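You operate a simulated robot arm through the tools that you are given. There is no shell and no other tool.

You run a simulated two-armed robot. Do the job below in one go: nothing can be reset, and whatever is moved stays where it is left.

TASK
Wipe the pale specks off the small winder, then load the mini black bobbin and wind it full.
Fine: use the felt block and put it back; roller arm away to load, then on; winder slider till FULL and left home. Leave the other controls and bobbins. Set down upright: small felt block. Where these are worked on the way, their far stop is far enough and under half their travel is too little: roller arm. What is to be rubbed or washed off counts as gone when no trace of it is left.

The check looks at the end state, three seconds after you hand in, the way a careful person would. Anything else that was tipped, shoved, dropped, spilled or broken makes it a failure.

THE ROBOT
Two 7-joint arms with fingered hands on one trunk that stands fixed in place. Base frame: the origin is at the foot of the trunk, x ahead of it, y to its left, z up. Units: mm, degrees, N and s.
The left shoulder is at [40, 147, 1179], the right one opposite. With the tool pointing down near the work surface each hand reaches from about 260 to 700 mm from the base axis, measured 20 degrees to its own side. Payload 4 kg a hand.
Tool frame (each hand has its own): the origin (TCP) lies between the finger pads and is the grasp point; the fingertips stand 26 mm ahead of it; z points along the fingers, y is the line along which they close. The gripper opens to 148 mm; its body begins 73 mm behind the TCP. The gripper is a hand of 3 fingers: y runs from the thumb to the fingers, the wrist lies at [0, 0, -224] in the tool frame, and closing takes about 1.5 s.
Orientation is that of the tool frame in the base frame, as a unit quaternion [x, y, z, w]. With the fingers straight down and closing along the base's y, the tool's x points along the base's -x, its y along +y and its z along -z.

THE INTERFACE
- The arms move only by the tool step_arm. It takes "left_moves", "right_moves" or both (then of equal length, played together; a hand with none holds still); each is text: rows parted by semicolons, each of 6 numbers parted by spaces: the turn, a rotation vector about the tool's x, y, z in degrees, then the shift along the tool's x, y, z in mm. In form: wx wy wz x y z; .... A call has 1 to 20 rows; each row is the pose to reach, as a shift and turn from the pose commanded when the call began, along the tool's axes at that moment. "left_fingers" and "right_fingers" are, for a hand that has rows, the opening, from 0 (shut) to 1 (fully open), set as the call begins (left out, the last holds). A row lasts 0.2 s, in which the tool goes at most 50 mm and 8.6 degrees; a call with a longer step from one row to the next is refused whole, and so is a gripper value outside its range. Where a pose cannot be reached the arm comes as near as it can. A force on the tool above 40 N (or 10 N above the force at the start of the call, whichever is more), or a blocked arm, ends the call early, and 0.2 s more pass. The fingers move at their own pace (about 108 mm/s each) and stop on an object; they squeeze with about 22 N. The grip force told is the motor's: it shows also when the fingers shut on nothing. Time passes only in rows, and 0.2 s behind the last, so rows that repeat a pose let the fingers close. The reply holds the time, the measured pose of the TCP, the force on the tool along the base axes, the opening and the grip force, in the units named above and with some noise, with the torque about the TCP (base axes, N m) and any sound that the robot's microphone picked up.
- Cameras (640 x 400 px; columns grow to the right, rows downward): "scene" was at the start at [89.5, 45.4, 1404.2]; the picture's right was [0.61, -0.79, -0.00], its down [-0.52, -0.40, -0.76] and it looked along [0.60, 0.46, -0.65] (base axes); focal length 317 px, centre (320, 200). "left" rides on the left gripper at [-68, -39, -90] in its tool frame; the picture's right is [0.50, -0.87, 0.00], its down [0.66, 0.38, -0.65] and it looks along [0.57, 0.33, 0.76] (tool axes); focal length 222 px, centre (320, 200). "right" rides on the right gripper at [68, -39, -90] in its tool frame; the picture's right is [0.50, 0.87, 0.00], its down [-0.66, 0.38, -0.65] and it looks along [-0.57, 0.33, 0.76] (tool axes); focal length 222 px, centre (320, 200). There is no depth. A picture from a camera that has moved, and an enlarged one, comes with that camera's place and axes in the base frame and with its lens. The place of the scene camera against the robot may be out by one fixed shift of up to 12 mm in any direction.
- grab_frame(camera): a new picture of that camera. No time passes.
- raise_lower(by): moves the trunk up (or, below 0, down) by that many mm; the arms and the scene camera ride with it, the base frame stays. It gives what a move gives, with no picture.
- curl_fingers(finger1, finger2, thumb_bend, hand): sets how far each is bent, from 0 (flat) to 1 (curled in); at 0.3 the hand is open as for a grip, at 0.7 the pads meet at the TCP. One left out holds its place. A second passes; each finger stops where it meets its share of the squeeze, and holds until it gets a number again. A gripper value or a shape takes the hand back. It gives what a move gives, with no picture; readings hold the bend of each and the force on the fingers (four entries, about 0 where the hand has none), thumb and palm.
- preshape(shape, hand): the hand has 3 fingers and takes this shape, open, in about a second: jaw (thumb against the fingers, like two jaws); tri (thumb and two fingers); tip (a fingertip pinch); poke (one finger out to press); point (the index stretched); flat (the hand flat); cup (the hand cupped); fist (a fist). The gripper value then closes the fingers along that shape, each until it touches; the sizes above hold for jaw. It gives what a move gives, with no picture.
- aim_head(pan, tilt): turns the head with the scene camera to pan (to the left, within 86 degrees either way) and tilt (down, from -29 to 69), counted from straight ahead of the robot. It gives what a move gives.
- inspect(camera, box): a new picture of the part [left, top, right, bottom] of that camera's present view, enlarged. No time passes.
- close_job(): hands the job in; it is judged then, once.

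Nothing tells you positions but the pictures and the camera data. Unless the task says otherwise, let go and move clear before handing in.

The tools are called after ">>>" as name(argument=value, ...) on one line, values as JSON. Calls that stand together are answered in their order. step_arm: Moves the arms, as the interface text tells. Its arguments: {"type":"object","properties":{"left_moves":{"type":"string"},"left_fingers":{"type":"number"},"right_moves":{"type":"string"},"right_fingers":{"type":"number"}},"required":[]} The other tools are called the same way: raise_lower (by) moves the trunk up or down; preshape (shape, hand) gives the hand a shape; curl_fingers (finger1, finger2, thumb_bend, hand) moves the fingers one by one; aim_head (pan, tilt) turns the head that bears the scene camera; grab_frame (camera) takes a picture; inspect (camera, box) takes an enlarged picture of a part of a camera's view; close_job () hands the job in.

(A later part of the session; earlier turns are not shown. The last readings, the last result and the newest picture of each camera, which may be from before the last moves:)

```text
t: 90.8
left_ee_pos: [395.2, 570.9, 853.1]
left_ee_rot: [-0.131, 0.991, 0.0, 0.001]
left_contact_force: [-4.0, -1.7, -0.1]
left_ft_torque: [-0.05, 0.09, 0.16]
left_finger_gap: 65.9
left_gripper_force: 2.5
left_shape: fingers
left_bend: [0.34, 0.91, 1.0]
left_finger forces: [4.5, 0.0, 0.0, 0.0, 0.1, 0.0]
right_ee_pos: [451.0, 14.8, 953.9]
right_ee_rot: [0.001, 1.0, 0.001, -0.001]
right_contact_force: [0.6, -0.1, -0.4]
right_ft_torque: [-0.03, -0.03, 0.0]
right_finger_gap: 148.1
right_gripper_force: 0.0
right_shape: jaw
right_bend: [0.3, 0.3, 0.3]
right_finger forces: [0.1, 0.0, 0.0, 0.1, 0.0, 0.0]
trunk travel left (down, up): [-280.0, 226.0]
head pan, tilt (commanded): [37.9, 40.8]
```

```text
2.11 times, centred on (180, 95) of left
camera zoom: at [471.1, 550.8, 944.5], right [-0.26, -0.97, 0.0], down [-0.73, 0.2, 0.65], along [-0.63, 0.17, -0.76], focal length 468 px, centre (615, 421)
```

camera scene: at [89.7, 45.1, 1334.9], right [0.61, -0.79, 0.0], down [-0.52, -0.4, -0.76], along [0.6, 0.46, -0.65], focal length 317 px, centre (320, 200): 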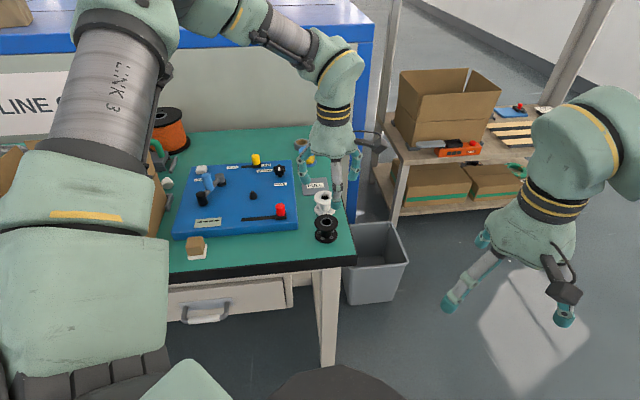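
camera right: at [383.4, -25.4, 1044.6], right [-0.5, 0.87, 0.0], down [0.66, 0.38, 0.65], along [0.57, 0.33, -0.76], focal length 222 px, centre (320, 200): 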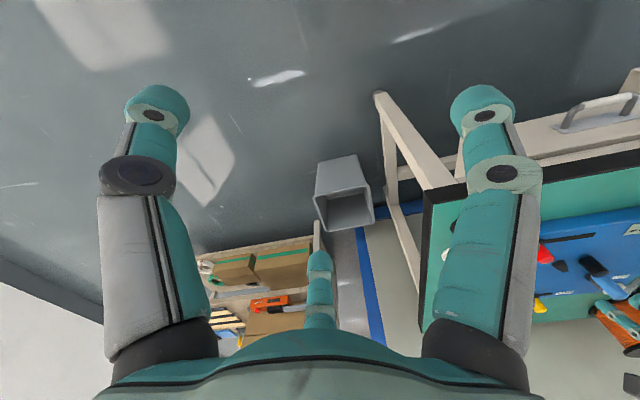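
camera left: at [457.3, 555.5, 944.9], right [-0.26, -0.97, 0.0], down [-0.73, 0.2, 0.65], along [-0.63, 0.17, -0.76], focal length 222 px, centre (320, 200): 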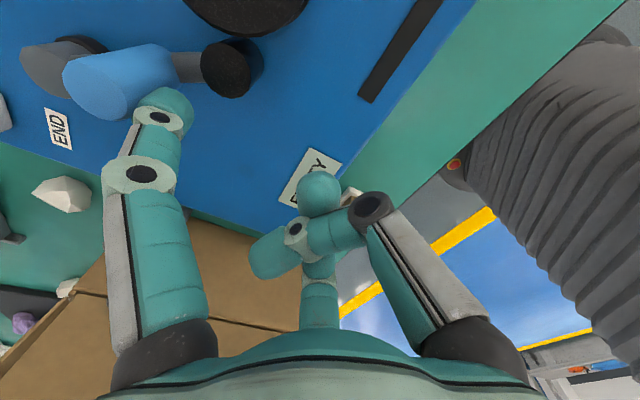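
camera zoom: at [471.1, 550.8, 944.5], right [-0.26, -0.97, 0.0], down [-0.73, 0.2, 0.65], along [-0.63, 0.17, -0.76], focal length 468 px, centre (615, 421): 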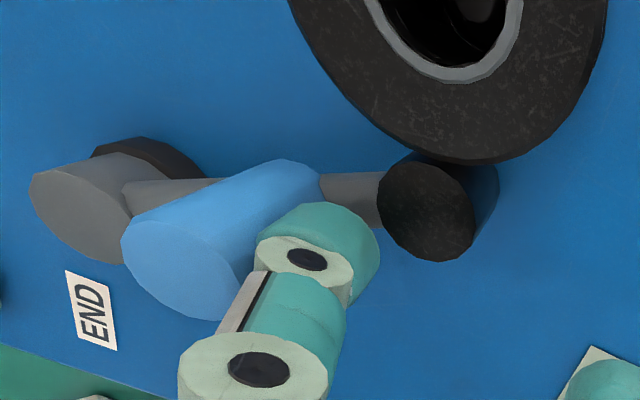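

The arm doesn't move further and sits at exactly its original angle, ~3 mm off the flange, so this is its "on" stop. I'll back off and look.

>>> step_arm(left_moves="0 0 0 4.5 4.5 0; 0 0 0 9 9 0; 0 0 0 14 14 0; 0 0 0 14 14 -40; 0 0 0 14 14 -80; 0 0 0 14 14 -80")

>>> inspect(camera="scene", box=[180, 130, 310, 240])

>>> inspect(camera="right", box=[545, 235, 640, 310])

>>> grab_frame(camera="left")

```text
t: 92.2
left_ee_pos: [380.2, 584.6, 933.1]
left_ee_rot: [-0.131, 0.991, 0.0, 0.0]
left_contact_force: [0.4, -0.1, -0.2]
left_ft_torque: [0.0, -0.01, -0.02]
left_finger_gap: 71.0
left_gripper_force: 0.1
left_shape: fingers
left_bend: [0.3, 0.91, 1.0]
left_finger forces: [0.0, 0.1, 0.1, 0.1, 0.0, 0.0]
right_ee_pos: [451.3, 15.1, 953.3]
right_ee_rot: [0.001, 1.0, 0.0, 0.001]
right_contact_force: [0.7, -0.5, 0.0]
right_ft_torque: [-0.01, -0.02, -0.02]
right_finger_gap: 148.1
right_gripper_force: 0.0
right_shape: jaw
right_bend: [0.3, 0.3, 0.3]
right_finger forces: [0.1, 0.1, 0.0, 0.0, 0.0, 0.0]
trunk travel left (down, up): [-280.0, 226.0]
head pan, tilt (commanded): [37.9, 40.8]
```

```text
3.64 times, centred on (245, 185) of scene
camera zoom: at [89.9, 46.1, 1334.8], right [0.61, -0.79, 0.0], down [-0.52, -0.4, -0.76], along [0.6, 0.46, -0.65], focal length 1152 px, centre (593, 254)
```

zoom: 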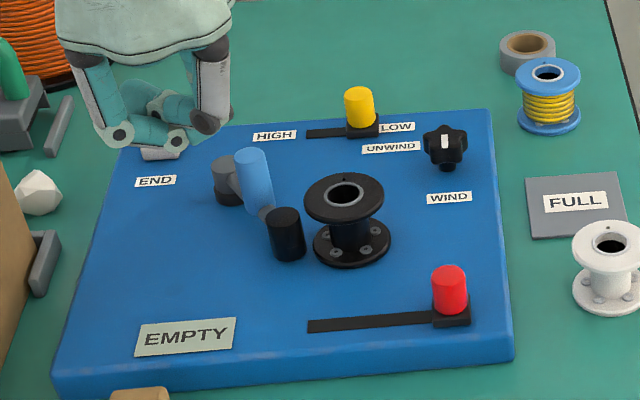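

```text
5.33 times, centred on (592, 272) of right
camera zoom: at [383.8, -24.7, 1044.4], right [-0.5, 0.87, 0.0], down [0.66, 0.38, 0.65], along [0.57, 0.33, -0.76], focal length 1185 px, centre (-1133, -187)
```

zoom: 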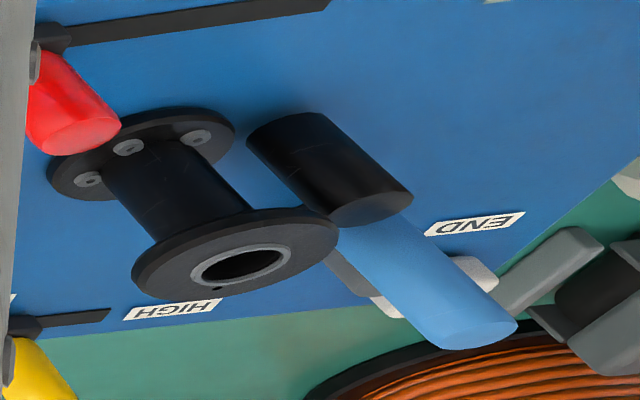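

```text
taken
camera left: at [456.5, 563.6, 1023.8], right [-0.26, -0.97, 0.0], down [-0.73, 0.2, 0.65], along [-0.63, 0.17, -0.76], focal length 222 px, centre (320, 200)
```

left: 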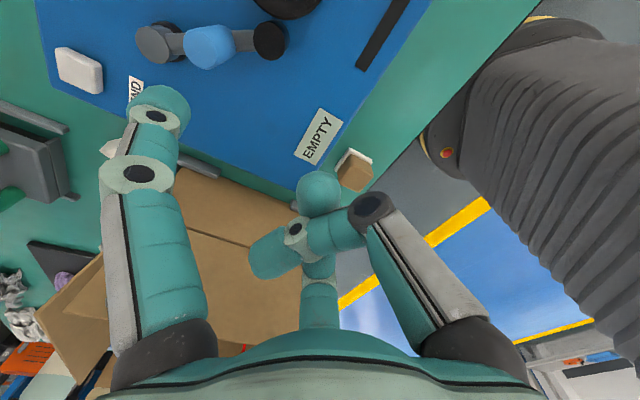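

The roller arm stays on at its stop. Next is the red winder slider: I'll move over it with the hand turned back and open.

>>> step_arm(left_moves="0 0 7.5 -7 -17.6 0; 0 0 15 -14 -35 0; 0 0 22.5 -21 -52.7 0; 0 0 30 -28 -70 0; 0 0 37.5 -35 -88 0; 0 0 45 -42 -105 0; 0 0 52.5 -49 -123 0; 0 0 60 -55.7 -140.5 0; 0 0 60 -55.7 -140.5 0", left_fingers=0.55)

>>> grab_frame(camera="left")

>>> inspect(camera="left", box=[220, 40, 420, 190])

```text
t: 94.2
left_ee_pos: [468.8, 460.0, 934.3]
left_ee_rot: [0.383, 0.924, 0.0, -0.001]
left_contact_force: [0.7, 0.6, 0.1]
left_ft_torque: [-0.06, 0.03, 0.0]
left_finger_gap: 81.0
left_gripper_force: 0.1
left_shape: jaw
left_bend: [0.34, 0.34, 0.7]
left_finger forces: [0.0, 0.0, 0.1, 0.0, 0.0, 0.0]
right_ee_pos: [451.9, 14.7, 953.8]
right_ee_rot: [0.001, 1.0, 0.0, 0.0]
right_contact_force: [-0.7, 0.0, -0.8]
right_ft_torque: [-0.01, 0.04, 0.02]
right_finger_gap: 147.9
right_gripper_force: 0.2
right_shape: jaw
right_bend: [0.3, 0.3, 0.3]
right_finger forces: [0.0, 0.1, 0.1, 0.0, 0.1, 0.0]
trunk travel left (down, up): [-280.0, 226.0]
head pan, tilt (commanded): [37.9, 40.8]
```

```text
taken
camera left: at [489.9, 383.8, 1025.8], right [-0.97, -0.26, 0.0], down [-0.19, 0.73, 0.65], along [-0.17, 0.63, -0.76], focal length 222 px, centre (320, 200)
```

left: 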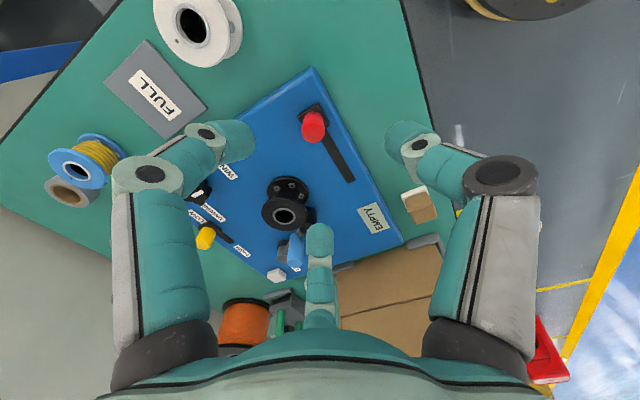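

```text
2.67 times, centred on (320, 115) of left
camera zoom: at [489.9, 383.8, 1025.8], right [-0.97, -0.26, 0.0], down [-0.19, 0.73, 0.65], along [-0.17, 0.63, -0.76], focal length 592 px, centre (320, 427)
```

zoom: 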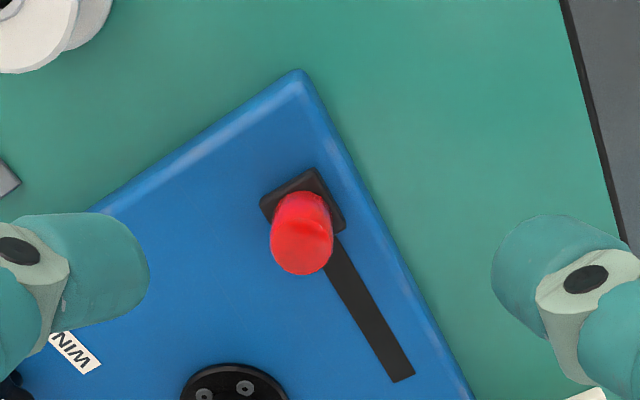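

The red knob is centred at about (3,667), radius ~11, top z≈831, with a slot running to e1≈-93. I'll lower around it and grip.

>>> step_arm(left_moves="0 0 0 3.5 9.7 0; 0 0 0 3.5 9.7 35; 0 0 0 3.5 9.7 65; 0 0 0 3.5 9.7 90; 0 0 0 3.5 9.7 104; 0 0 0 3.5 9.7 104")

>>> inspect(camera="left", box=[190, 80, 450, 260])

>>> inspect(camera="scene", box=[190, 150, 320, 250])

```text
t: 95.6
left_ee_pos: [473.6, 467.0, 830.5]
left_ee_rot: [0.383, 0.924, 0.0, 0.0]
left_contact_force: [0.0, 0.0, -0.4]
left_ft_torque: [0.0, 0.01, 0.03]
left_finger_gap: 80.9
left_gripper_force: 0.1
left_shape: jaw
left_bend: [0.34, 0.34, 0.7]
left_finger forces: [0.0, 0.1, 0.0, 0.1, 0.0, 0.1]
right_ee_pos: [450.4, 14.5, 953.5]
right_ee_rot: [0.001, 1.0, -0.001, -0.001]
right_contact_force: [-0.4, 0.8, 0.3]
right_ft_torque: [0.02, -0.03, 0.02]
right_finger_gap: 147.9
right_gripper_force: 0.1
right_shape: jaw
right_bend: [0.3, 0.3, 0.3]
right_finger forces: [0.1, 0.0, 0.0, 0.0, 0.1, 0.1]
trunk travel left (down, up): [-280.0, 226.0]
head pan, tilt (commanded): [37.9, 40.8]
```

```text
2.22 times, centred on (320, 170) of left
camera zoom: at [494.9, 392.4, 920.3], right [-0.97, -0.26, 0.0], down [-0.2, 0.73, 0.65], along [-0.17, 0.63, -0.76], focal length 494 px, centre (320, 267)
```

zoom: 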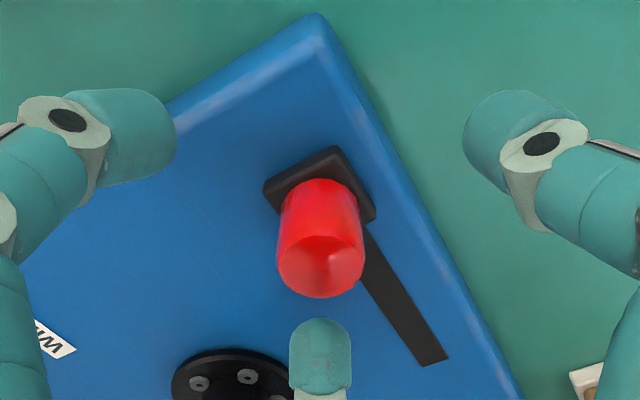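

```text
4.00 times, centred on (255, 200) of scene
camera zoom: at [89.4, 45.3, 1334.9], right [0.61, -0.79, 0.0], down [-0.52, -0.4, -0.76], along [0.6, 0.46, -0.65], focal length 1267 px, centre (580, 200)
```

zoom: 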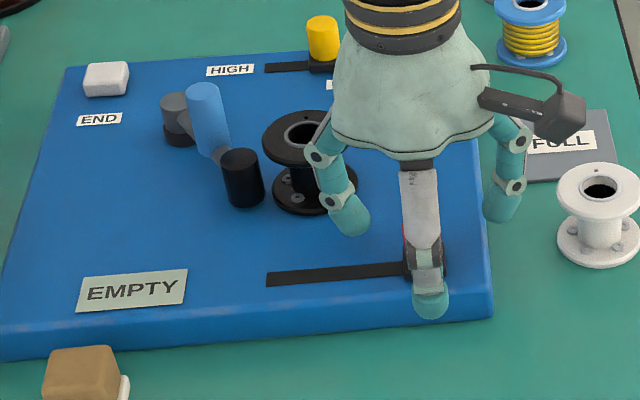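

Centred. Closing on the knob.

>>> step_arm(left_moves="0 0 0 0 0 0; 0 0 0 0 0 0; 0 0 0 0 0 0; 0 0 0 0 0 0; 0 0 0 0 0 0; 0 0 0 0 0 0", left_fingers=0.0)

>>> inspect(camera="left", box=[190, 80, 450, 260])

>>> inspect(camera="scene", box=[190, 150, 320, 250])

```text
t: 97.0
left_ee_pos: [473.6, 467.6, 829.2]
left_ee_rot: [0.383, 0.924, 0.0, 0.0]
left_contact_force: [-0.9, -2.3, -4.6]
left_ft_torque: [-0.06, 0.02, 0.0]
left_finger_gap: 15.9
left_gripper_force: 21.8
left_shape: jaw
left_bend: [0.73, 0.75, 0.7]
left_finger forces: [17.9, 19.4, 0.1, 0.1, 19.9, 0.2]
right_ee_pos: [451.6, 15.3, 952.7]
right_ee_rot: [0.001, 1.0, -0.001, 0.0]
right_contact_force: [0.8, -0.5, 0.5]
right_ft_torque: [0.01, 0.0, 0.01]
right_finger_gap: 147.7
right_gripper_force: 0.1
right_shape: jaw
right_bend: [0.3, 0.3, 0.3]
right_finger forces: [0.1, 0.0, 0.0, 0.0, 0.1, 0.0]
trunk travel left (down, up): [-280.0, 226.0]
head pan, tilt (commanded): [37.9, 40.8]
```

```text
2.22 times, centred on (320, 170) of left
camera zoom: at [495.1, 392.4, 920.0], right [-0.97, -0.26, 0.0], down [-0.2, 0.73, 0.65], along [-0.17, 0.63, -0.76], focal length 494 px, centre (320, 267)
```

zoom: 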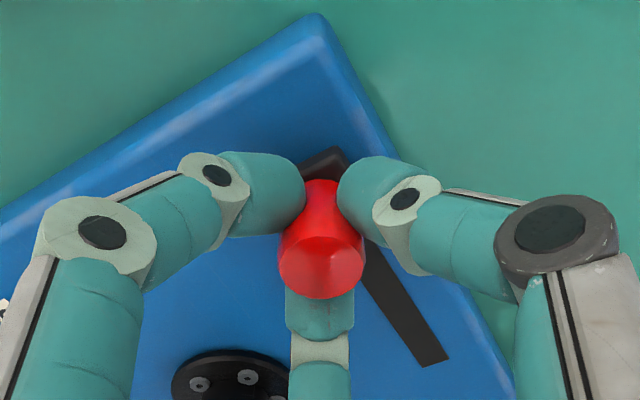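

```text
4.00 times, centred on (255, 200) of scene
camera zoom: at [90.0, 45.5, 1334.8], right [0.61, -0.79, 0.0], down [-0.52, -0.4, -0.76], along [0.6, 0.46, -0.65], focal length 1267 px, centre (580, 200)
```

zoom: 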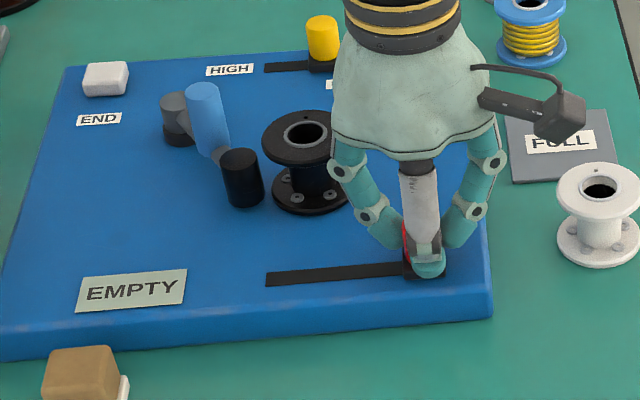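

The knob is held. I'll slide it a short way along the slot and watch the display.

>>> step_arm(left_moves="0 0 0 5 0 0; 0 0 0 10 0 0; 0 0 0 15 0 0; 0 0 0 20 0 0; 0 0 0 20 0 0")

>>> inspect(camera="scene", box=[190, 150, 320, 250])

```text
t: 98.2
left_ee_pos: [458.0, 485.0, 829.1]
left_ee_rot: [0.383, 0.924, 0.0, 0.0]
left_contact_force: [-0.8, -1.5, 4.3]
left_ft_torque: [-0.02, 0.06, 0.04]
left_finger_gap: 15.7
left_gripper_force: 22.1
left_shape: jaw
left_bend: [0.73, 0.75, 0.7]
left_finger forces: [18.4, 20.8, 0.1, 0.0, 21.0, 0.0]
right_ee_pos: [451.1, 14.2, 952.9]
right_ee_rot: [0.001, 1.0, 0.001, 0.0]
right_contact_force: [0.0, 0.4, -0.2]
right_ft_torque: [-0.06, -0.02, 0.03]
right_finger_gap: 148.0
right_gripper_force: 0.0
right_shape: jaw
right_bend: [0.3, 0.3, 0.3]
right_finger forces: [0.1, 0.0, 0.0, 0.0, 0.0, 0.0]
trunk travel left (down, up): [-280.0, 226.0]
head pan, tilt (commanded): [37.9, 40.8]
```

```text
4.00 times, centred on (255, 200) of scene
camera zoom: at [89.1, 44.8, 1335.0], right [0.61, -0.79, 0.0], down [-0.52, -0.4, -0.76], along [0.6, 0.47, -0.65], focal length 1267 px, centre (580, 200)
```

zoom: 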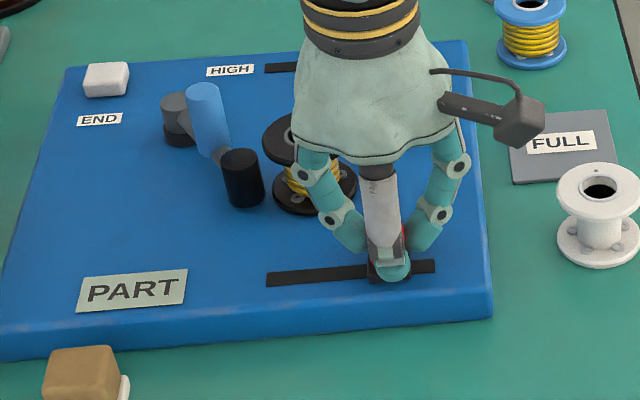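

The display reads PART and yellow wire appears on the bobbin. I'll check whether it fills with time or with slider travel, in small steps.

>>> step_arm(left_moves="0 0 0 0 0 0; 0 0 0 0 0 0")

>>> inspect(camera="scene", box=[190, 150, 320, 250])

>>> inspect(camera="scene", box=[225, 165, 285, 215])

```text
t: 98.8
left_ee_pos: [457.7, 483.7, 828.7]
left_ee_rot: [0.382, 0.924, 0.001, 0.001]
left_contact_force: [-0.6, 0.0, 5.3]
left_ft_torque: [0.0, 0.02, -0.01]
left_finger_gap: 16.3
left_gripper_force: 22.1
left_shape: jaw
left_bend: [0.73, 0.75, 0.7]
left_finger forces: [18.7, 21.5, 0.0, 0.0, 20.7, 0.0]
right_ee_pos: [451.1, 14.5, 953.9]
right_ee_rot: [0.001, 1.0, 0.0, 0.0]
right_contact_force: [-0.3, -0.1, -0.4]
right_ft_torque: [0.02, 0.01, -0.01]
right_finger_gap: 147.7
right_gripper_force: 0.0
right_shape: jaw
right_bend: [0.3, 0.3, 0.3]
right_finger forces: [0.0, 0.0, 0.1, 0.0, 0.1, 0.1]
trunk travel left (down, up): [-280.0, 226.0]
head pan, tilt (commanded): [37.9, 40.8]
```

```text
4.00 times, centred on (255, 200) of scene
camera zoom: at [88.9, 44.9, 1335.0], right [0.61, -0.79, 0.0], down [-0.52, -0.4, -0.76], along [0.6, 0.47, -0.65], focal length 1267 px, centre (580, 200)
```

zoom: 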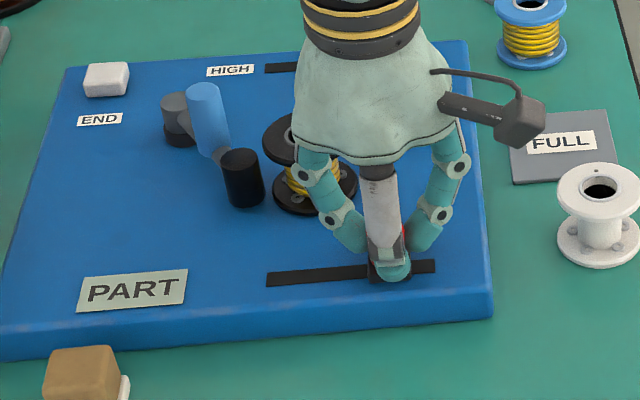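

```text
8.00 times, centred on (255, 190) of scene
camera zoom: at [88.9, 44.9, 1335.0], right [0.61, -0.79, 0.0], down [-0.52, -0.4, -0.76], along [0.6, 0.47, -0.65], focal length 2534 px, centre (840, 280)
```

zoom: 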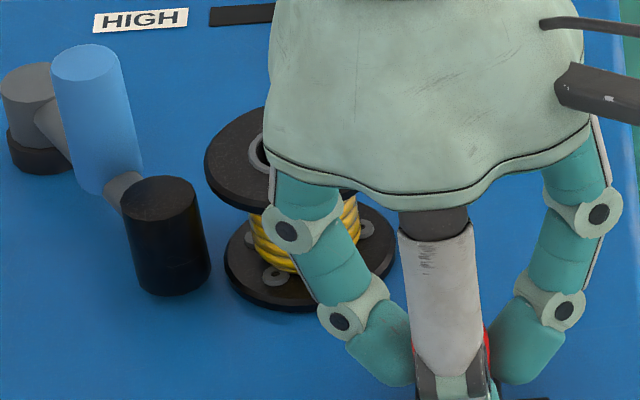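

>>> step_arm(left_moves="0 0 0 0 0 0; 0 0 0 0 0 0; 0 0 0 0 0 0")

>>> inspect(camera="scene", box=[225, 165, 285, 215])

>>> inspect(camera="scene", box=[190, 150, 320, 250])

```text
t: 99.6
left_ee_pos: [457.6, 483.4, 828.1]
left_ee_rot: [0.383, 0.924, 0.001, 0.001]
left_contact_force: [0.5, 1.1, 6.2]
left_ft_torque: [0.0, 0.0, 0.01]
left_finger_gap: 16.2
left_gripper_force: 22.5
left_shape: jaw
left_bend: [0.73, 0.75, 0.7]
left_finger forces: [19.1, 22.0, 0.0, 0.0, 20.3, 0.0]
right_ee_pos: [450.9, 14.1, 953.3]
right_ee_rot: [0.001, 1.0, 0.0, 0.0]
right_contact_force: [-0.2, 0.5, -0.3]
right_ft_torque: [-0.03, 0.02, 0.01]
right_finger_gap: 148.0
right_gripper_force: 0.1
right_shape: jaw
right_bend: [0.3, 0.3, 0.3]
right_finger forces: [0.0, 0.0, 0.0, 0.0, 0.0, 0.1]
trunk travel left (down, up): [-280.0, 226.0]
head pan, tilt (commanded): [37.9, 40.8]
```

```text
8.00 times, centred on (255, 190) of scene
camera zoom: at [88.9, 44.9, 1334.9], right [0.61, -0.79, 0.0], down [-0.52, -0.4, -0.76], along [0.6, 0.46, -0.65], focal length 2534 px, centre (840, 280)
```

zoom: 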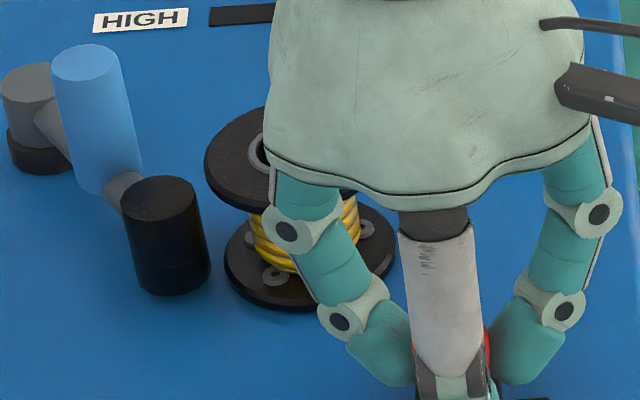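

```text
4.00 times, centred on (255, 200) of scene
camera zoom: at [88.9, 44.9, 1334.9], right [0.61, -0.79, 0.0], down [-0.52, -0.4, -0.76], along [0.6, 0.46, -0.65], focal length 1267 px, centre (580, 200)
```

zoom: 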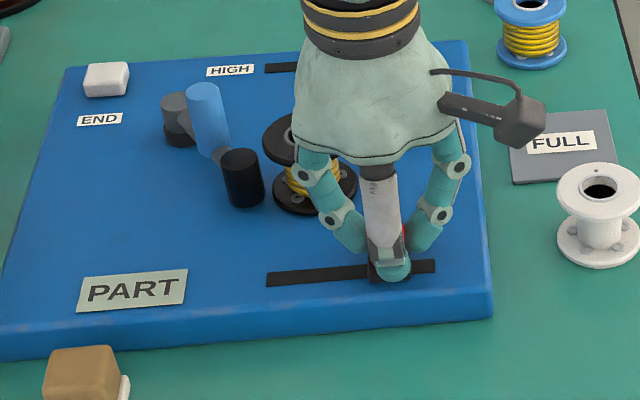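

The fill only follows slider travel. I'll slide on in steps, reading the display each time.

>>> step_arm(left_moves="0 0 0 5 0 -0.5; 0 0 0 10 0 -1; 0 0 0 15 0 -1; 0 0 0 20 0 -1; 0 0 0 20 0 -1")

>>> inspect(camera="scene", box=[190, 150, 320, 250])

```text
t: 100.8
left_ee_pos: [443.0, 498.5, 829.1]
left_ee_rot: [0.382, 0.924, -0.001, -0.001]
left_contact_force: [-1.3, -1.0, -11.8]
left_ft_torque: [-0.03, 0.02, -0.01]
left_finger_gap: 15.8
left_gripper_force: 21.9
left_shape: jaw
left_bend: [0.73, 0.75, 0.7]
left_finger forces: [17.4, 19.4, 0.0, 0.1, 19.5, 0.0]
right_ee_pos: [451.4, 15.7, 954.4]
right_ee_rot: [0.0, 1.0, -0.001, 0.0]
right_contact_force: [0.4, 0.1, -0.4]
right_ft_torque: [0.02, 0.01, 0.01]
right_finger_gap: 148.3
right_gripper_force: 0.0
right_shape: jaw
right_bend: [0.3, 0.3, 0.3]
right_finger forces: [0.0, 0.0, 0.0, 0.1, 0.0, 0.0]
trunk travel left (down, up): [-280.0, 226.0]
head pan, tilt (commanded): [37.9, 40.8]
```

```text
4.00 times, centred on (255, 200) of scene
camera zoom: at [90.7, 46.4, 1334.7], right [0.61, -0.79, 0.0], down [-0.52, -0.4, -0.76], along [0.6, 0.46, -0.65], focal length 1267 px, centre (580, 200)
```

zoom: 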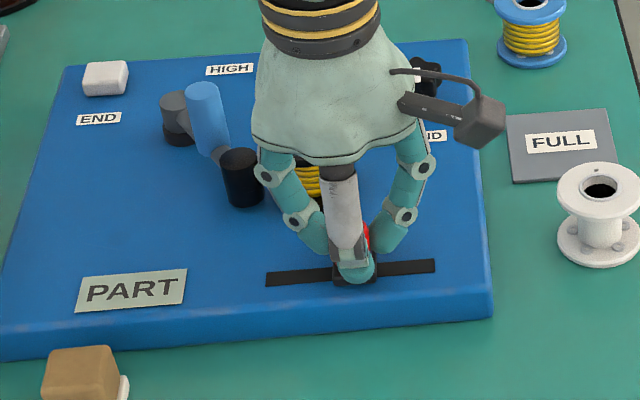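

Still PART at ~40 mm of travel. Continuing, with a small height correction since I was pulling up on the knob.

>>> step_arm(left_moves="0 0 0 5 0 0.6; 0 0 0 10 0 0.6; 0 0 0 15 0 0.6; 0 0 0 20 0 0.6; 0 0 0 20 0 0.6")

>>> inspect(camera="scene", box=[190, 150, 320, 250])

```text
t: 102.0
left_ee_pos: [428.8, 512.7, 829.4]
left_ee_rot: [0.383, 0.924, 0.0, 0.0]
left_contact_force: [-2.1, -1.6, -6.2]
left_ft_torque: [-0.05, 0.03, 0.01]
left_finger_gap: 15.9
left_gripper_force: 22.3
left_shape: jaw
left_bend: [0.73, 0.75, 0.7]
left_finger forces: [17.6, 20.2, 0.1, 0.1, 20.7, 0.0]
right_ee_pos: [451.7, 14.1, 954.1]
right_ee_rot: [0.001, 1.0, 0.0, 0.0]
right_contact_force: [0.4, 0.4, 0.0]
right_ft_torque: [-0.02, 0.0, 0.01]
right_finger_gap: 147.9
right_gripper_force: 0.1
right_shape: jaw
right_bend: [0.3, 0.3, 0.3]
right_finger forces: [0.0, 0.0, 0.0, 0.1, 0.0, 0.0]
trunk travel left (down, up): [-280.0, 226.0]
head pan, tilt (commanded): [37.9, 40.8]
```

```text
4.00 times, centred on (255, 200) of scene
camera zoom: at [90.0, 45.8, 1334.8], right [0.61, -0.79, 0.0], down [-0.52, -0.4, -0.76], along [0.6, 0.46, -0.65], focal length 1267 px, centre (580, 200)
```

zoom: 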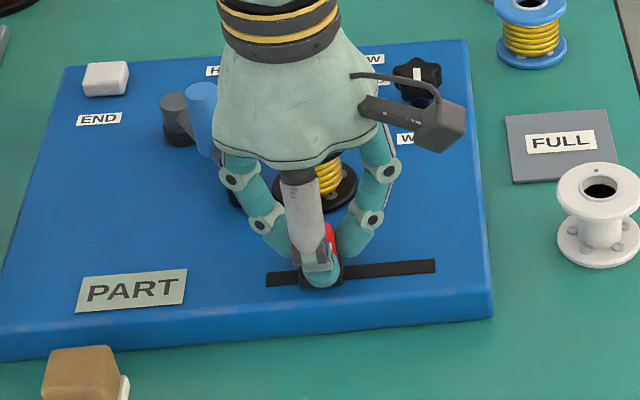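

Still PART at ~62 mm. Two more small steps toward the slot's end.

>>> step_arm(left_moves="0 0 0 5 0 0.4; 0 0 0 10 0 0.4; 0 0 0 10 0 0.4")

>>> inspect(camera="scene", box=[190, 150, 320, 250])

```text
t: 102.8
left_ee_pos: [422.4, 519.4, 828.7]
left_ee_rot: [0.383, 0.924, 0.002, 0.0]
left_contact_force: [1.8, 0.9, -1.4]
left_ft_torque: [0.0, -0.01, 0.01]
left_finger_gap: 15.7
left_gripper_force: 22.1
left_shape: jaw
left_bend: [0.73, 0.75, 0.7]
left_finger forces: [19.3, 21.8, 0.0, 0.1, 19.6, 0.0]
right_ee_pos: [451.3, 14.1, 954.0]
right_ee_rot: [0.001, 1.0, 0.0, -0.001]
right_contact_force: [0.2, 0.3, -0.2]
right_ft_torque: [-0.01, 0.04, 0.01]
right_finger_gap: 148.1
right_gripper_force: 0.0
right_shape: jaw
right_bend: [0.3, 0.3, 0.3]
right_finger forces: [0.0, 0.0, 0.1, 0.1, 0.1, 0.0]
trunk travel left (down, up): [-280.0, 226.0]
head pan, tilt (commanded): [37.9, 40.8]
```

```text
4.00 times, centred on (255, 200) of scene
camera zoom: at [90.0, 45.5, 1334.9], right [0.61, -0.79, 0.0], down [-0.52, -0.4, -0.76], along [0.6, 0.46, -0.65], focal length 1267 px, centre (580, 200)
```

zoom: 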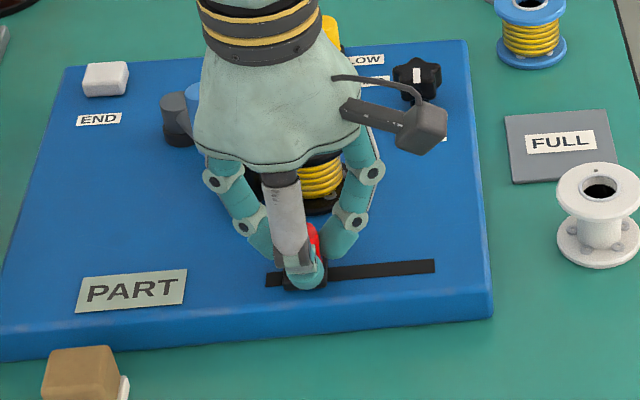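

>>> step_arm(left_moves="0 0 0 4 0 0; 0 0 0 8 0 0; 0 0 0 8 0 0")

>>> inspect(camera="scene", box=[190, 150, 320, 250])

```text
t: 103.6
left_ee_pos: [417.4, 524.5, 829.5]
left_ee_rot: [0.382, 0.924, 0.0, 0.001]
left_contact_force: [2.1, 0.2, -0.2]
left_ft_torque: [0.06, 0.01, 0.04]
left_finger_gap: 15.8
left_gripper_force: 22.3
left_shape: jaw
left_bend: [0.73, 0.75, 0.7]
left_finger forces: [19.6, 22.0, 0.0, 0.0, 19.4, 0.1]
right_ee_pos: [451.8, 16.1, 953.5]
right_ee_rot: [0.002, 1.0, 0.0, 0.0]
right_contact_force: [0.0, 0.5, -0.7]
right_ft_torque: [-0.03, -0.01, -0.01]
right_finger_gap: 147.6
right_gripper_force: 0.0
right_shape: jaw
right_bend: [0.3, 0.3, 0.3]
right_finger forces: [0.1, 0.1, 0.0, 0.0, 0.0, 0.0]
trunk travel left (down, up): [-280.0, 226.0]
head pan, tilt (commanded): [37.9, 40.8]
```

```text
4.00 times, centred on (255, 200) of scene
camera zoom: at [89.9, 45.5, 1334.9], right [0.61, -0.79, 0.0], down [-0.52, -0.4, -0.76], along [0.6, 0.46, -0.65], focal length 1267 px, centre (580, 200)
```

zoom: 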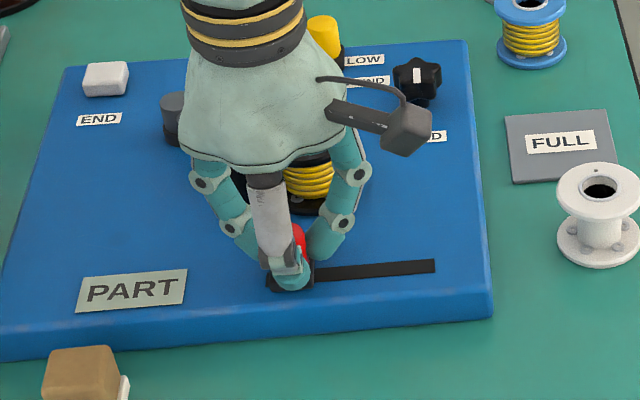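

>>> step_arm(left_moves="0 0 0 3 0 0; 0 0 0 6 0 0; 0 0 0 6 0 0")

>>> inspect(camera="scene", box=[190, 150, 320, 250])

```text
t: 104.4
left_ee_pos: [412.3, 528.0, 828.4]
left_ee_rot: [0.383, 0.924, 0.0, 0.0]
left_contact_force: [3.4, 2.0, -0.5]
left_ft_torque: [0.06, -0.05, -0.04]
left_finger_gap: 15.7
left_gripper_force: 22.0
left_shape: jaw
left_bend: [0.73, 0.75, 0.7]
left_finger forces: [20.8, 23.6, 0.1, 0.1, 18.7, 0.0]
right_ee_pos: [452.1, 14.9, 953.4]
right_ee_rot: [0.001, 1.0, 0.0, -0.001]
right_contact_force: [-0.6, 0.0, 0.9]
right_ft_torque: [-0.01, 0.0, 0.0]
right_finger_gap: 147.7
right_gripper_force: 0.0
right_shape: jaw
right_bend: [0.3, 0.3, 0.3]
right_finger forces: [0.0, 0.1, 0.1, 0.0, 0.1, 0.0]
trunk travel left (down, up): [-280.0, 226.0]
head pan, tilt (commanded): [37.9, 40.8]
```

```text
4.00 times, centred on (255, 200) of scene
camera zoom: at [90.1, 45.7, 1334.8], right [0.61, -0.79, 0.0], down [-0.52, -0.4, -0.76], along [0.6, 0.46, -0.65], focal length 1267 px, centre (580, 200)
```

zoom: 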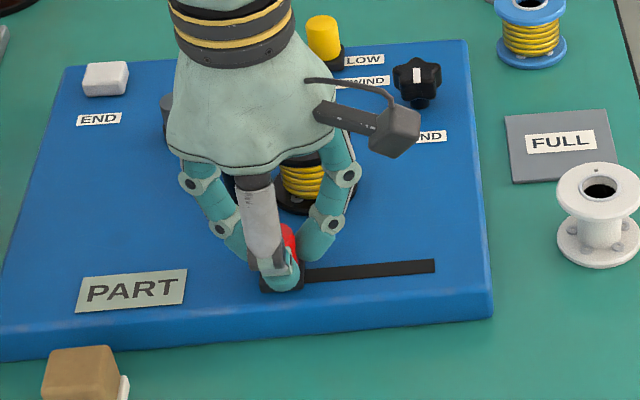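

>>> step_arm(left_moves="0 0 0 2 0 0; 0 0 0 4 0 0; 0 0 0 6 0 0; 0 0 0 6 0 0")

>>> inspect(camera="scene", box=[190, 150, 320, 250])

>>> inspect(camera="right", box=[545, 225, 640, 310])

```text
t: 105.4
left_ee_pos: [409.6, 532.9, 829.1]
left_ee_rot: [0.384, 0.923, 0.0, 0.0]
left_contact_force: [5.0, -2.7, -0.4]
left_ft_torque: [-0.05, -0.06, 0.02]
left_finger_gap: 15.6
left_gripper_force: 22.4
left_shape: jaw
left_bend: [0.73, 0.75, 0.7]
left_finger forces: [21.8, 21.3, 0.0, 0.1, 20.8, 0.1]
right_ee_pos: [452.0, 14.2, 953.4]
right_ee_rot: [0.001, 1.0, 0.0, -0.001]
right_contact_force: [-0.1, -0.3, 0.0]
right_ft_torque: [0.02, 0.0, -0.01]
right_finger_gap: 147.8
right_gripper_force: 0.0
right_shape: jaw
right_bend: [0.3, 0.3, 0.3]
right_finger forces: [0.0, 0.0, 0.0, 0.0, 0.1, 0.0]
trunk travel left (down, up): [-280.0, 226.0]
head pan, tilt (commanded): [37.9, 40.8]
```

```text
4.00 times, centred on (255, 200) of scene
camera zoom: at [90.4, 45.0, 1334.8], right [0.61, -0.79, 0.0], down [-0.52, -0.4, -0.76], along [0.6, 0.46, -0.65], focal length 1267 px, centre (580, 200)
```

zoom: 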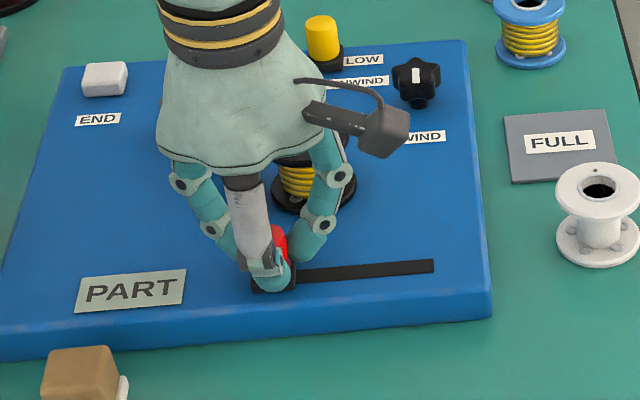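

```text
4.71 times, centred on (592, 268) of right
camera zoom: at [384.2, -25.7, 1044.3], right [-0.5, 0.87, 0.0], down [0.66, 0.38, 0.65], along [0.57, 0.33, -0.76], focal length 1045 px, centre (-962, -118)
```

zoom: 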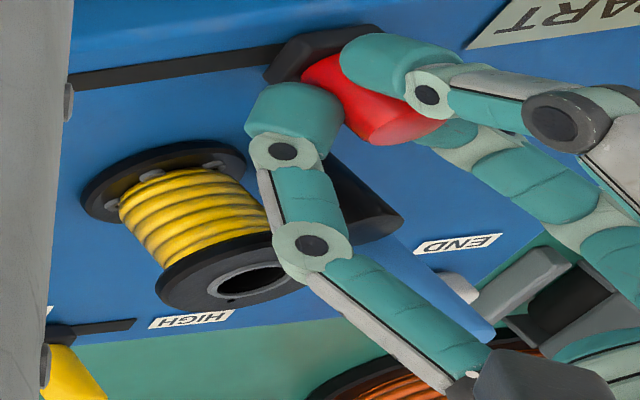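

The right camera shows the winding growing (about three-quarters). The slider still moves, so a few more mm.

>>> step_arm(left_moves="0 0 0 2 0 0; 0 0 0 4 0 0; 0 0 0 4 0 0")

>>> inspect(camera="scene", box=[190, 150, 320, 250])

>>> inspect(camera="right", box=[545, 225, 640, 310])

```text
t: 106.2
left_ee_pos: [408.9, 533.0, 829.8]
left_ee_rot: [0.383, 0.924, 0.0, 0.001]
left_contact_force: [16.1, -18.6, -3.3]
left_ft_torque: [-0.38, -0.3, 0.2]
left_finger_gap: 15.5
left_gripper_force: 22.3
left_shape: jaw
left_bend: [0.73, 0.75, 0.7]
left_finger forces: [23.5, 17.9, 0.0, 0.0, 25.8, 0.0]
right_ee_pos: [453.1, 14.1, 951.9]
right_ee_rot: [0.0, 1.0, 0.0, 0.0]
right_contact_force: [0.3, 1.8, -0.3]
right_ft_torque: [-0.02, -0.02, 0.02]
right_finger_gap: 147.9
right_gripper_force: 0.1
right_shape: jaw
right_bend: [0.3, 0.3, 0.3]
right_finger forces: [0.0, 0.0, 0.0, 0.0, 0.0, 0.0]
trunk travel left (down, up): [-280.0, 226.0]
head pan, tilt (commanded): [37.9, 40.8]
```

```text
4.00 times, centred on (255, 200) of scene
camera zoom: at [92.3, 42.7, 1334.8], right [0.61, -0.79, 0.0], down [-0.52, -0.4, -0.76], along [0.6, 0.47, -0.65], focal length 1267 px, centre (580, 200)
```

zoom: 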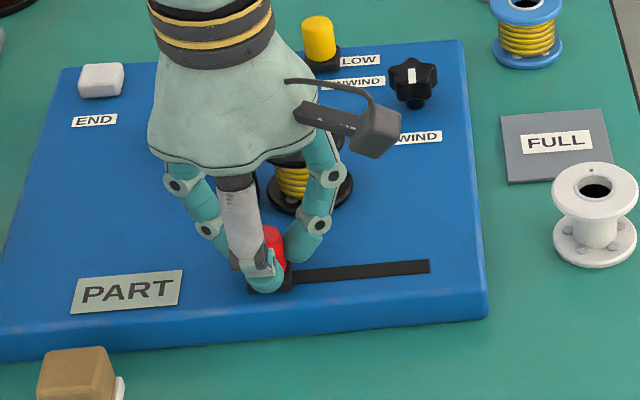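

```text
4.71 times, centred on (592, 268) of right
camera zoom: at [385.5, -27.0, 1043.7], right [-0.5, 0.87, 0.0], down [0.66, 0.38, 0.65], along [0.57, 0.33, -0.76], focal length 1045 px, centre (-962, -118)
```

zoom: 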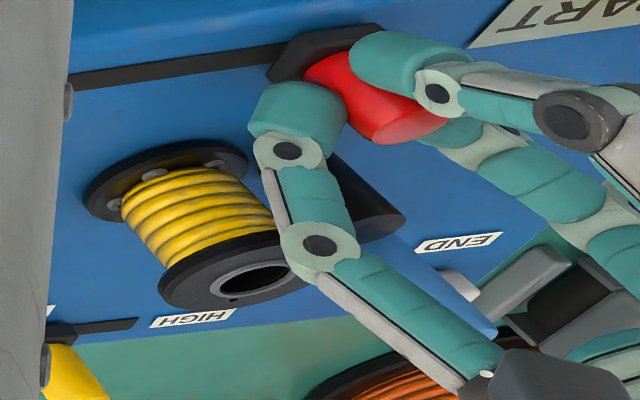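

The slider is at its far stop (24 N) and the display still reads PART. I'll relax the push, wait a second and see whether the winding grows by itself.

>>> step_arm(left_moves="0 0 0 -4 0 0; 0 0 0 -4 0 0; 0 0 0 -4 0 0; 0 0 0 -4 0 0; 0 0 0 -4 0 0; 0 0 0 -4 0 0")

>>> inspect(camera="scene", box=[190, 150, 320, 250])

>>> inspect(camera="right", box=[545, 225, 640, 310])

```text
t: 107.6
left_ee_pos: [408.6, 533.3, 829.3]
left_ee_rot: [0.383, 0.924, 0.0, -0.002]
left_contact_force: [6.0, -4.6, 3.6]
left_ft_torque: [-0.08, -0.13, 0.08]
left_finger_gap: 15.6
left_gripper_force: 21.6
left_shape: jaw
left_bend: [0.73, 0.75, 0.7]
left_finger forces: [19.9, 22.9, 0.0, 0.1, 22.6, 0.0]
right_ee_pos: [451.1, 12.6, 952.8]
right_ee_rot: [0.001, 1.0, 0.001, 0.0]
right_contact_force: [-0.3, 0.3, 0.4]
right_ft_torque: [0.0, 0.01, -0.03]
right_finger_gap: 147.7
right_gripper_force: 0.0
right_shape: jaw
right_bend: [0.3, 0.3, 0.3]
right_finger forces: [0.0, 0.1, 0.0, 0.1, 0.0, 0.0]
trunk travel left (down, up): [-280.0, 226.0]
head pan, tilt (commanded): [37.9, 40.8]
```

```text
4.00 times, centred on (255, 200) of scene
camera zoom: at [90.1, 44.4, 1334.9], right [0.61, -0.79, 0.0], down [-0.52, -0.4, -0.76], along [0.6, 0.47, -0.65], focal length 1267 px, centre (580, 200)
```

zoom: 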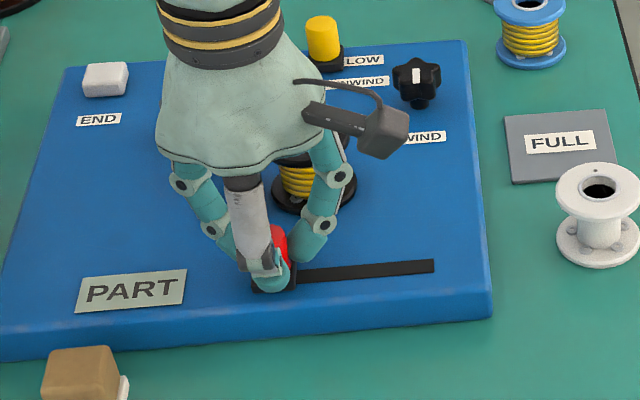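

```text
4.71 times, centred on (592, 268) of right
camera zoom: at [384.0, -26.1, 1044.3], right [-0.5, 0.87, 0.0], down [0.66, 0.38, 0.65], along [0.57, 0.33, -0.76], focal length 1045 px, centre (-962, -118)
```

zoom: 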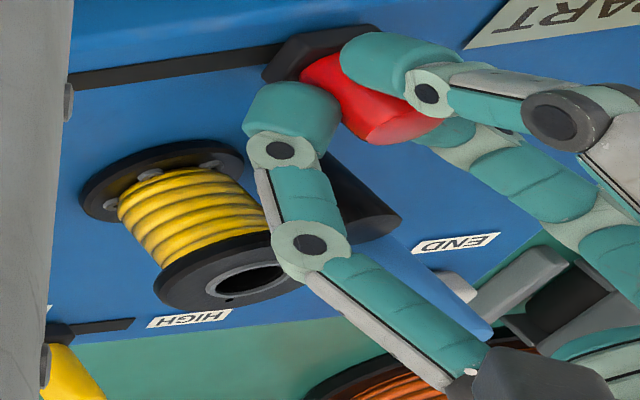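

No growth with time, so it depends on strokes. I'll slide it back toward home a little and see what happens to the winding.

>>> step_arm(left_moves="0 0 0 -5 0 0; 0 0 0 -10 0 0; 0 0 0 -15 0 0; 0 0 0 -20 0 0; 0 0 0 -25 0 0; 0 0 0 -25 0 0")

>>> inspect(camera="scene", box=[190, 150, 320, 250])

>>> inspect(camera="right", box=[545, 225, 640, 310])

```text
t: 109.0
left_ee_pos: [425.5, 515.6, 829.3]
left_ee_rot: [0.382, 0.924, 0.001, 0.0]
left_contact_force: [1.6, 2.6, 3.0]
left_ft_torque: [0.08, 0.01, 0.04]
left_finger_gap: 16.0
left_gripper_force: 22.2
left_shape: jaw
left_bend: [0.73, 0.75, 0.7]
left_finger forces: [19.5, 23.9, 0.1, 0.0, 20.1, 0.0]
right_ee_pos: [450.9, 15.4, 954.0]
right_ee_rot: [0.001, 1.0, 0.0, 0.0]
right_contact_force: [0.7, -0.2, -0.5]
right_ft_torque: [0.01, 0.02, -0.01]
right_finger_gap: 147.9
right_gripper_force: 0.1
right_shape: jaw
right_bend: [0.3, 0.3, 0.3]
right_finger forces: [0.0, 0.0, 0.1, 0.0, 0.1, 0.0]
trunk travel left (down, up): [-280.0, 226.0]
head pan, tilt (commanded): [37.9, 40.8]
```

```text
4.00 times, centred on (255, 200) of scene
camera zoom: at [89.3, 45.5, 1334.9], right [0.61, -0.79, 0.0], down [-0.52, -0.4, -0.76], along [0.6, 0.46, -0.65], focal length 1267 px, centre (580, 200)
```

zoom: 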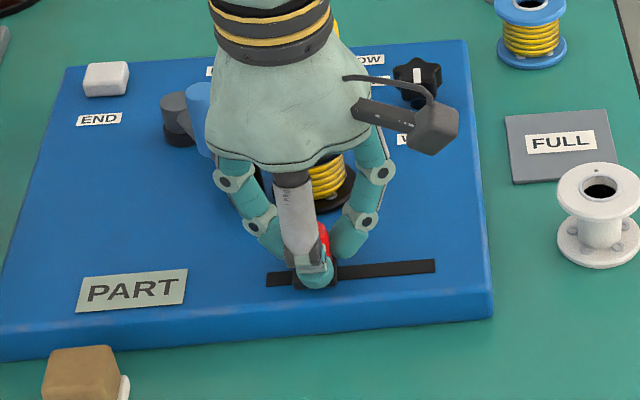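

```text
4.71 times, centred on (592, 268) of right
camera zoom: at [383.4, -25.3, 1044.6], right [-0.5, 0.87, 0.0], down [0.66, 0.38, 0.65], along [0.57, 0.33, -0.76], focal length 1045 px, centre (-962, -118)
```

zoom: 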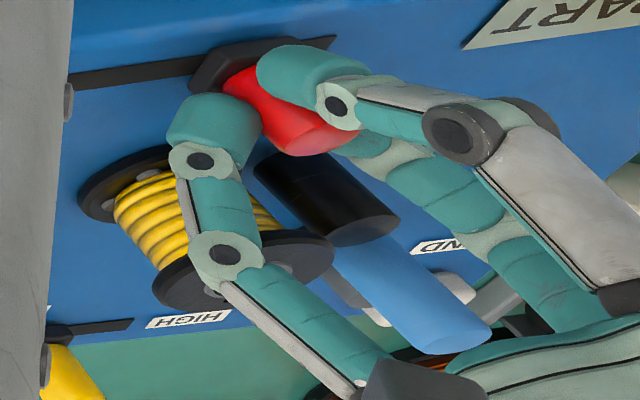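

Winding stays put on the way back, so each outward stroke adds. I'll return the slider home and make a second stroke, watching for FULL.

>>> step_arm(left_moves="0 0 0 -10 0 0; 0 0 0 -20 0 0; 0 0 0 -30 0 0; 0 0 0 -40 0 0; 0 0 0 -50 0 0; 0 0 0 -58 0 0; 0 0 0 -64 0 0; 0 0 0 -66 0 0; 0 0 0 -66 0 0")

>>> inspect(camera="scene", box=[190, 150, 320, 250])

```text
t: 111.0
left_ee_pos: [472.4, 468.5, 829.6]
left_ee_rot: [0.383, 0.924, -0.001, -0.001]
left_contact_force: [-4.2, -3.2, -5.3]
left_ft_torque: [-0.03, 0.09, 0.0]
left_finger_gap: 15.5
left_gripper_force: 21.6
left_shape: jaw
left_bend: [0.73, 0.75, 0.7]
left_finger forces: [17.5, 20.6, 0.0, 0.1, 23.0, 0.1]
right_ee_pos: [451.6, 15.2, 953.0]
right_ee_rot: [0.001, 1.0, 0.0, 0.0]
right_contact_force: [-0.7, -0.2, -0.3]
right_ft_torque: [0.02, -0.03, 0.01]
right_finger_gap: 147.6
right_gripper_force: 0.1
right_shape: jaw
right_bend: [0.3, 0.3, 0.3]
right_finger forces: [0.0, 0.0, 0.1, 0.0, 0.0, 0.1]
trunk travel left (down, up): [-280.0, 226.0]
head pan, tilt (commanded): [37.9, 40.8]
```

```text
4.00 times, centred on (255, 200) of scene
camera zoom: at [89.5, 45.5, 1334.8], right [0.61, -0.79, 0.0], down [-0.52, -0.4, -0.76], along [0.6, 0.46, -0.65], focal length 1267 px, centre (580, 200)
```

zoom: 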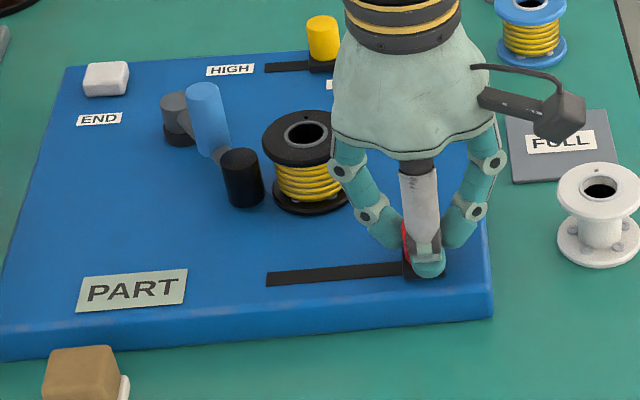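

Home again, winding kept. Second stroke, step by step.

>>> step_arm(left_moves="0 0 0 5 0 0.4; 0 0 0 10 0 0.4; 0 0 0 15 0 0.4; 0 0 0 15 0 0.4")

>>> inspect(camera="scene", box=[190, 150, 320, 250])

```text
t: 112.0
left_ee_pos: [463.2, 479.6, 828.3]
left_ee_rot: [0.383, 0.924, 0.0, 0.0]
left_contact_force: [0.9, -0.5, 2.0]
left_ft_torque: [-0.04, 0.05, 0.0]
left_finger_gap: 15.9
left_gripper_force: 22.1
left_shape: jaw
left_bend: [0.73, 0.75, 0.7]
left_finger forces: [19.2, 21.6, 0.1, 0.0, 21.2, 0.0]
right_ee_pos: [451.1, 14.1, 954.0]
right_ee_rot: [0.001, 1.0, 0.001, 0.0]
right_contact_force: [-0.2, 0.5, -0.1]
right_ft_torque: [-0.02, -0.03, -0.03]
right_finger_gap: 148.0
right_gripper_force: 0.1
right_shape: jaw
right_bend: [0.3, 0.3, 0.3]
right_finger forces: [0.1, 0.0, 0.1, 0.1, 0.0, 0.0]
trunk travel left (down, up): [-280.0, 226.0]
head pan, tilt (commanded): [37.9, 40.8]
```

```text
4.00 times, centred on (255, 200) of scene
camera zoom: at [89.5, 45.0, 1334.9], right [0.61, -0.79, 0.0], down [-0.52, -0.4, -0.76], along [0.6, 0.46, -0.65], focal length 1267 px, centre (580, 200)
```

zoom: 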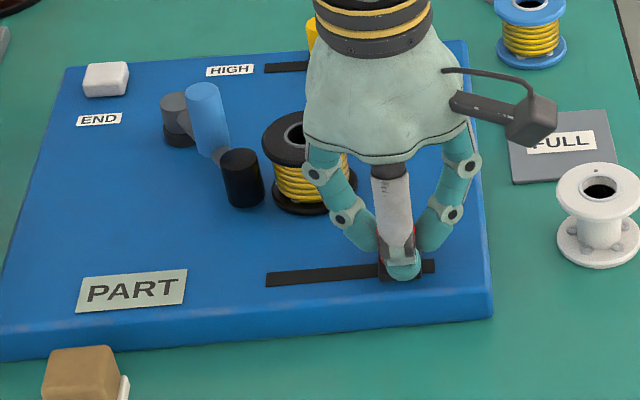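

>>> step_arm(left_moves="0 0 0 5 0 0; 0 0 0 10 0 0; 0 0 0 10 0 0")

>>> inspect(camera="scene", box=[190, 150, 320, 250])

```text
t: 112.8
left_ee_pos: [455.8, 486.5, 828.0]
left_ee_rot: [0.382, 0.924, 0.0, 0.001]
left_contact_force: [2.8, 0.9, 5.1]
left_ft_torque: [0.05, -0.07, 0.01]
left_finger_gap: 15.9
left_gripper_force: 22.3
left_shape: jaw
left_bend: [0.73, 0.75, 0.7]
left_finger forces: [20.8, 23.7, 0.0, 0.0, 19.8, 0.1]
right_ee_pos: [451.4, 14.6, 953.8]
right_ee_rot: [0.001, 1.0, 0.001, 0.0]
right_contact_force: [0.6, -0.1, -0.2]
right_ft_torque: [0.0, 0.01, 0.03]
right_finger_gap: 147.8
right_gripper_force: 0.1
right_shape: jaw
right_bend: [0.3, 0.3, 0.3]
right_finger forces: [0.0, 0.0, 0.0, 0.1, 0.0, 0.0]
trunk travel left (down, up): [-280.0, 226.0]
head pan, tilt (commanded): [37.9, 40.8]
```

```text
4.00 times, centred on (255, 200) of scene
camera zoom: at [89.6, 45.1, 1334.9], right [0.61, -0.79, 0.0], down [-0.52, -0.4, -0.76], along [0.6, 0.46, -0.65], focal length 1267 px, centre (580, 200)
```

zoom: 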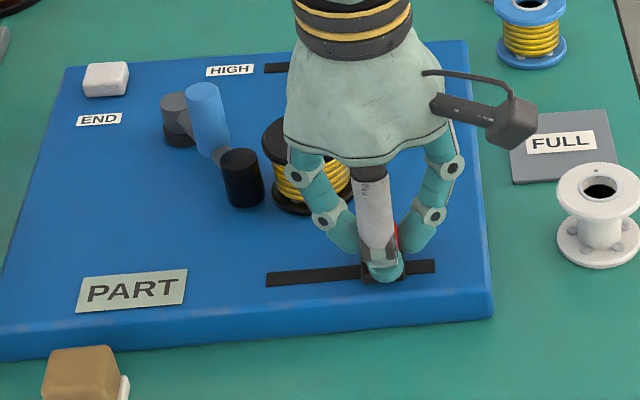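

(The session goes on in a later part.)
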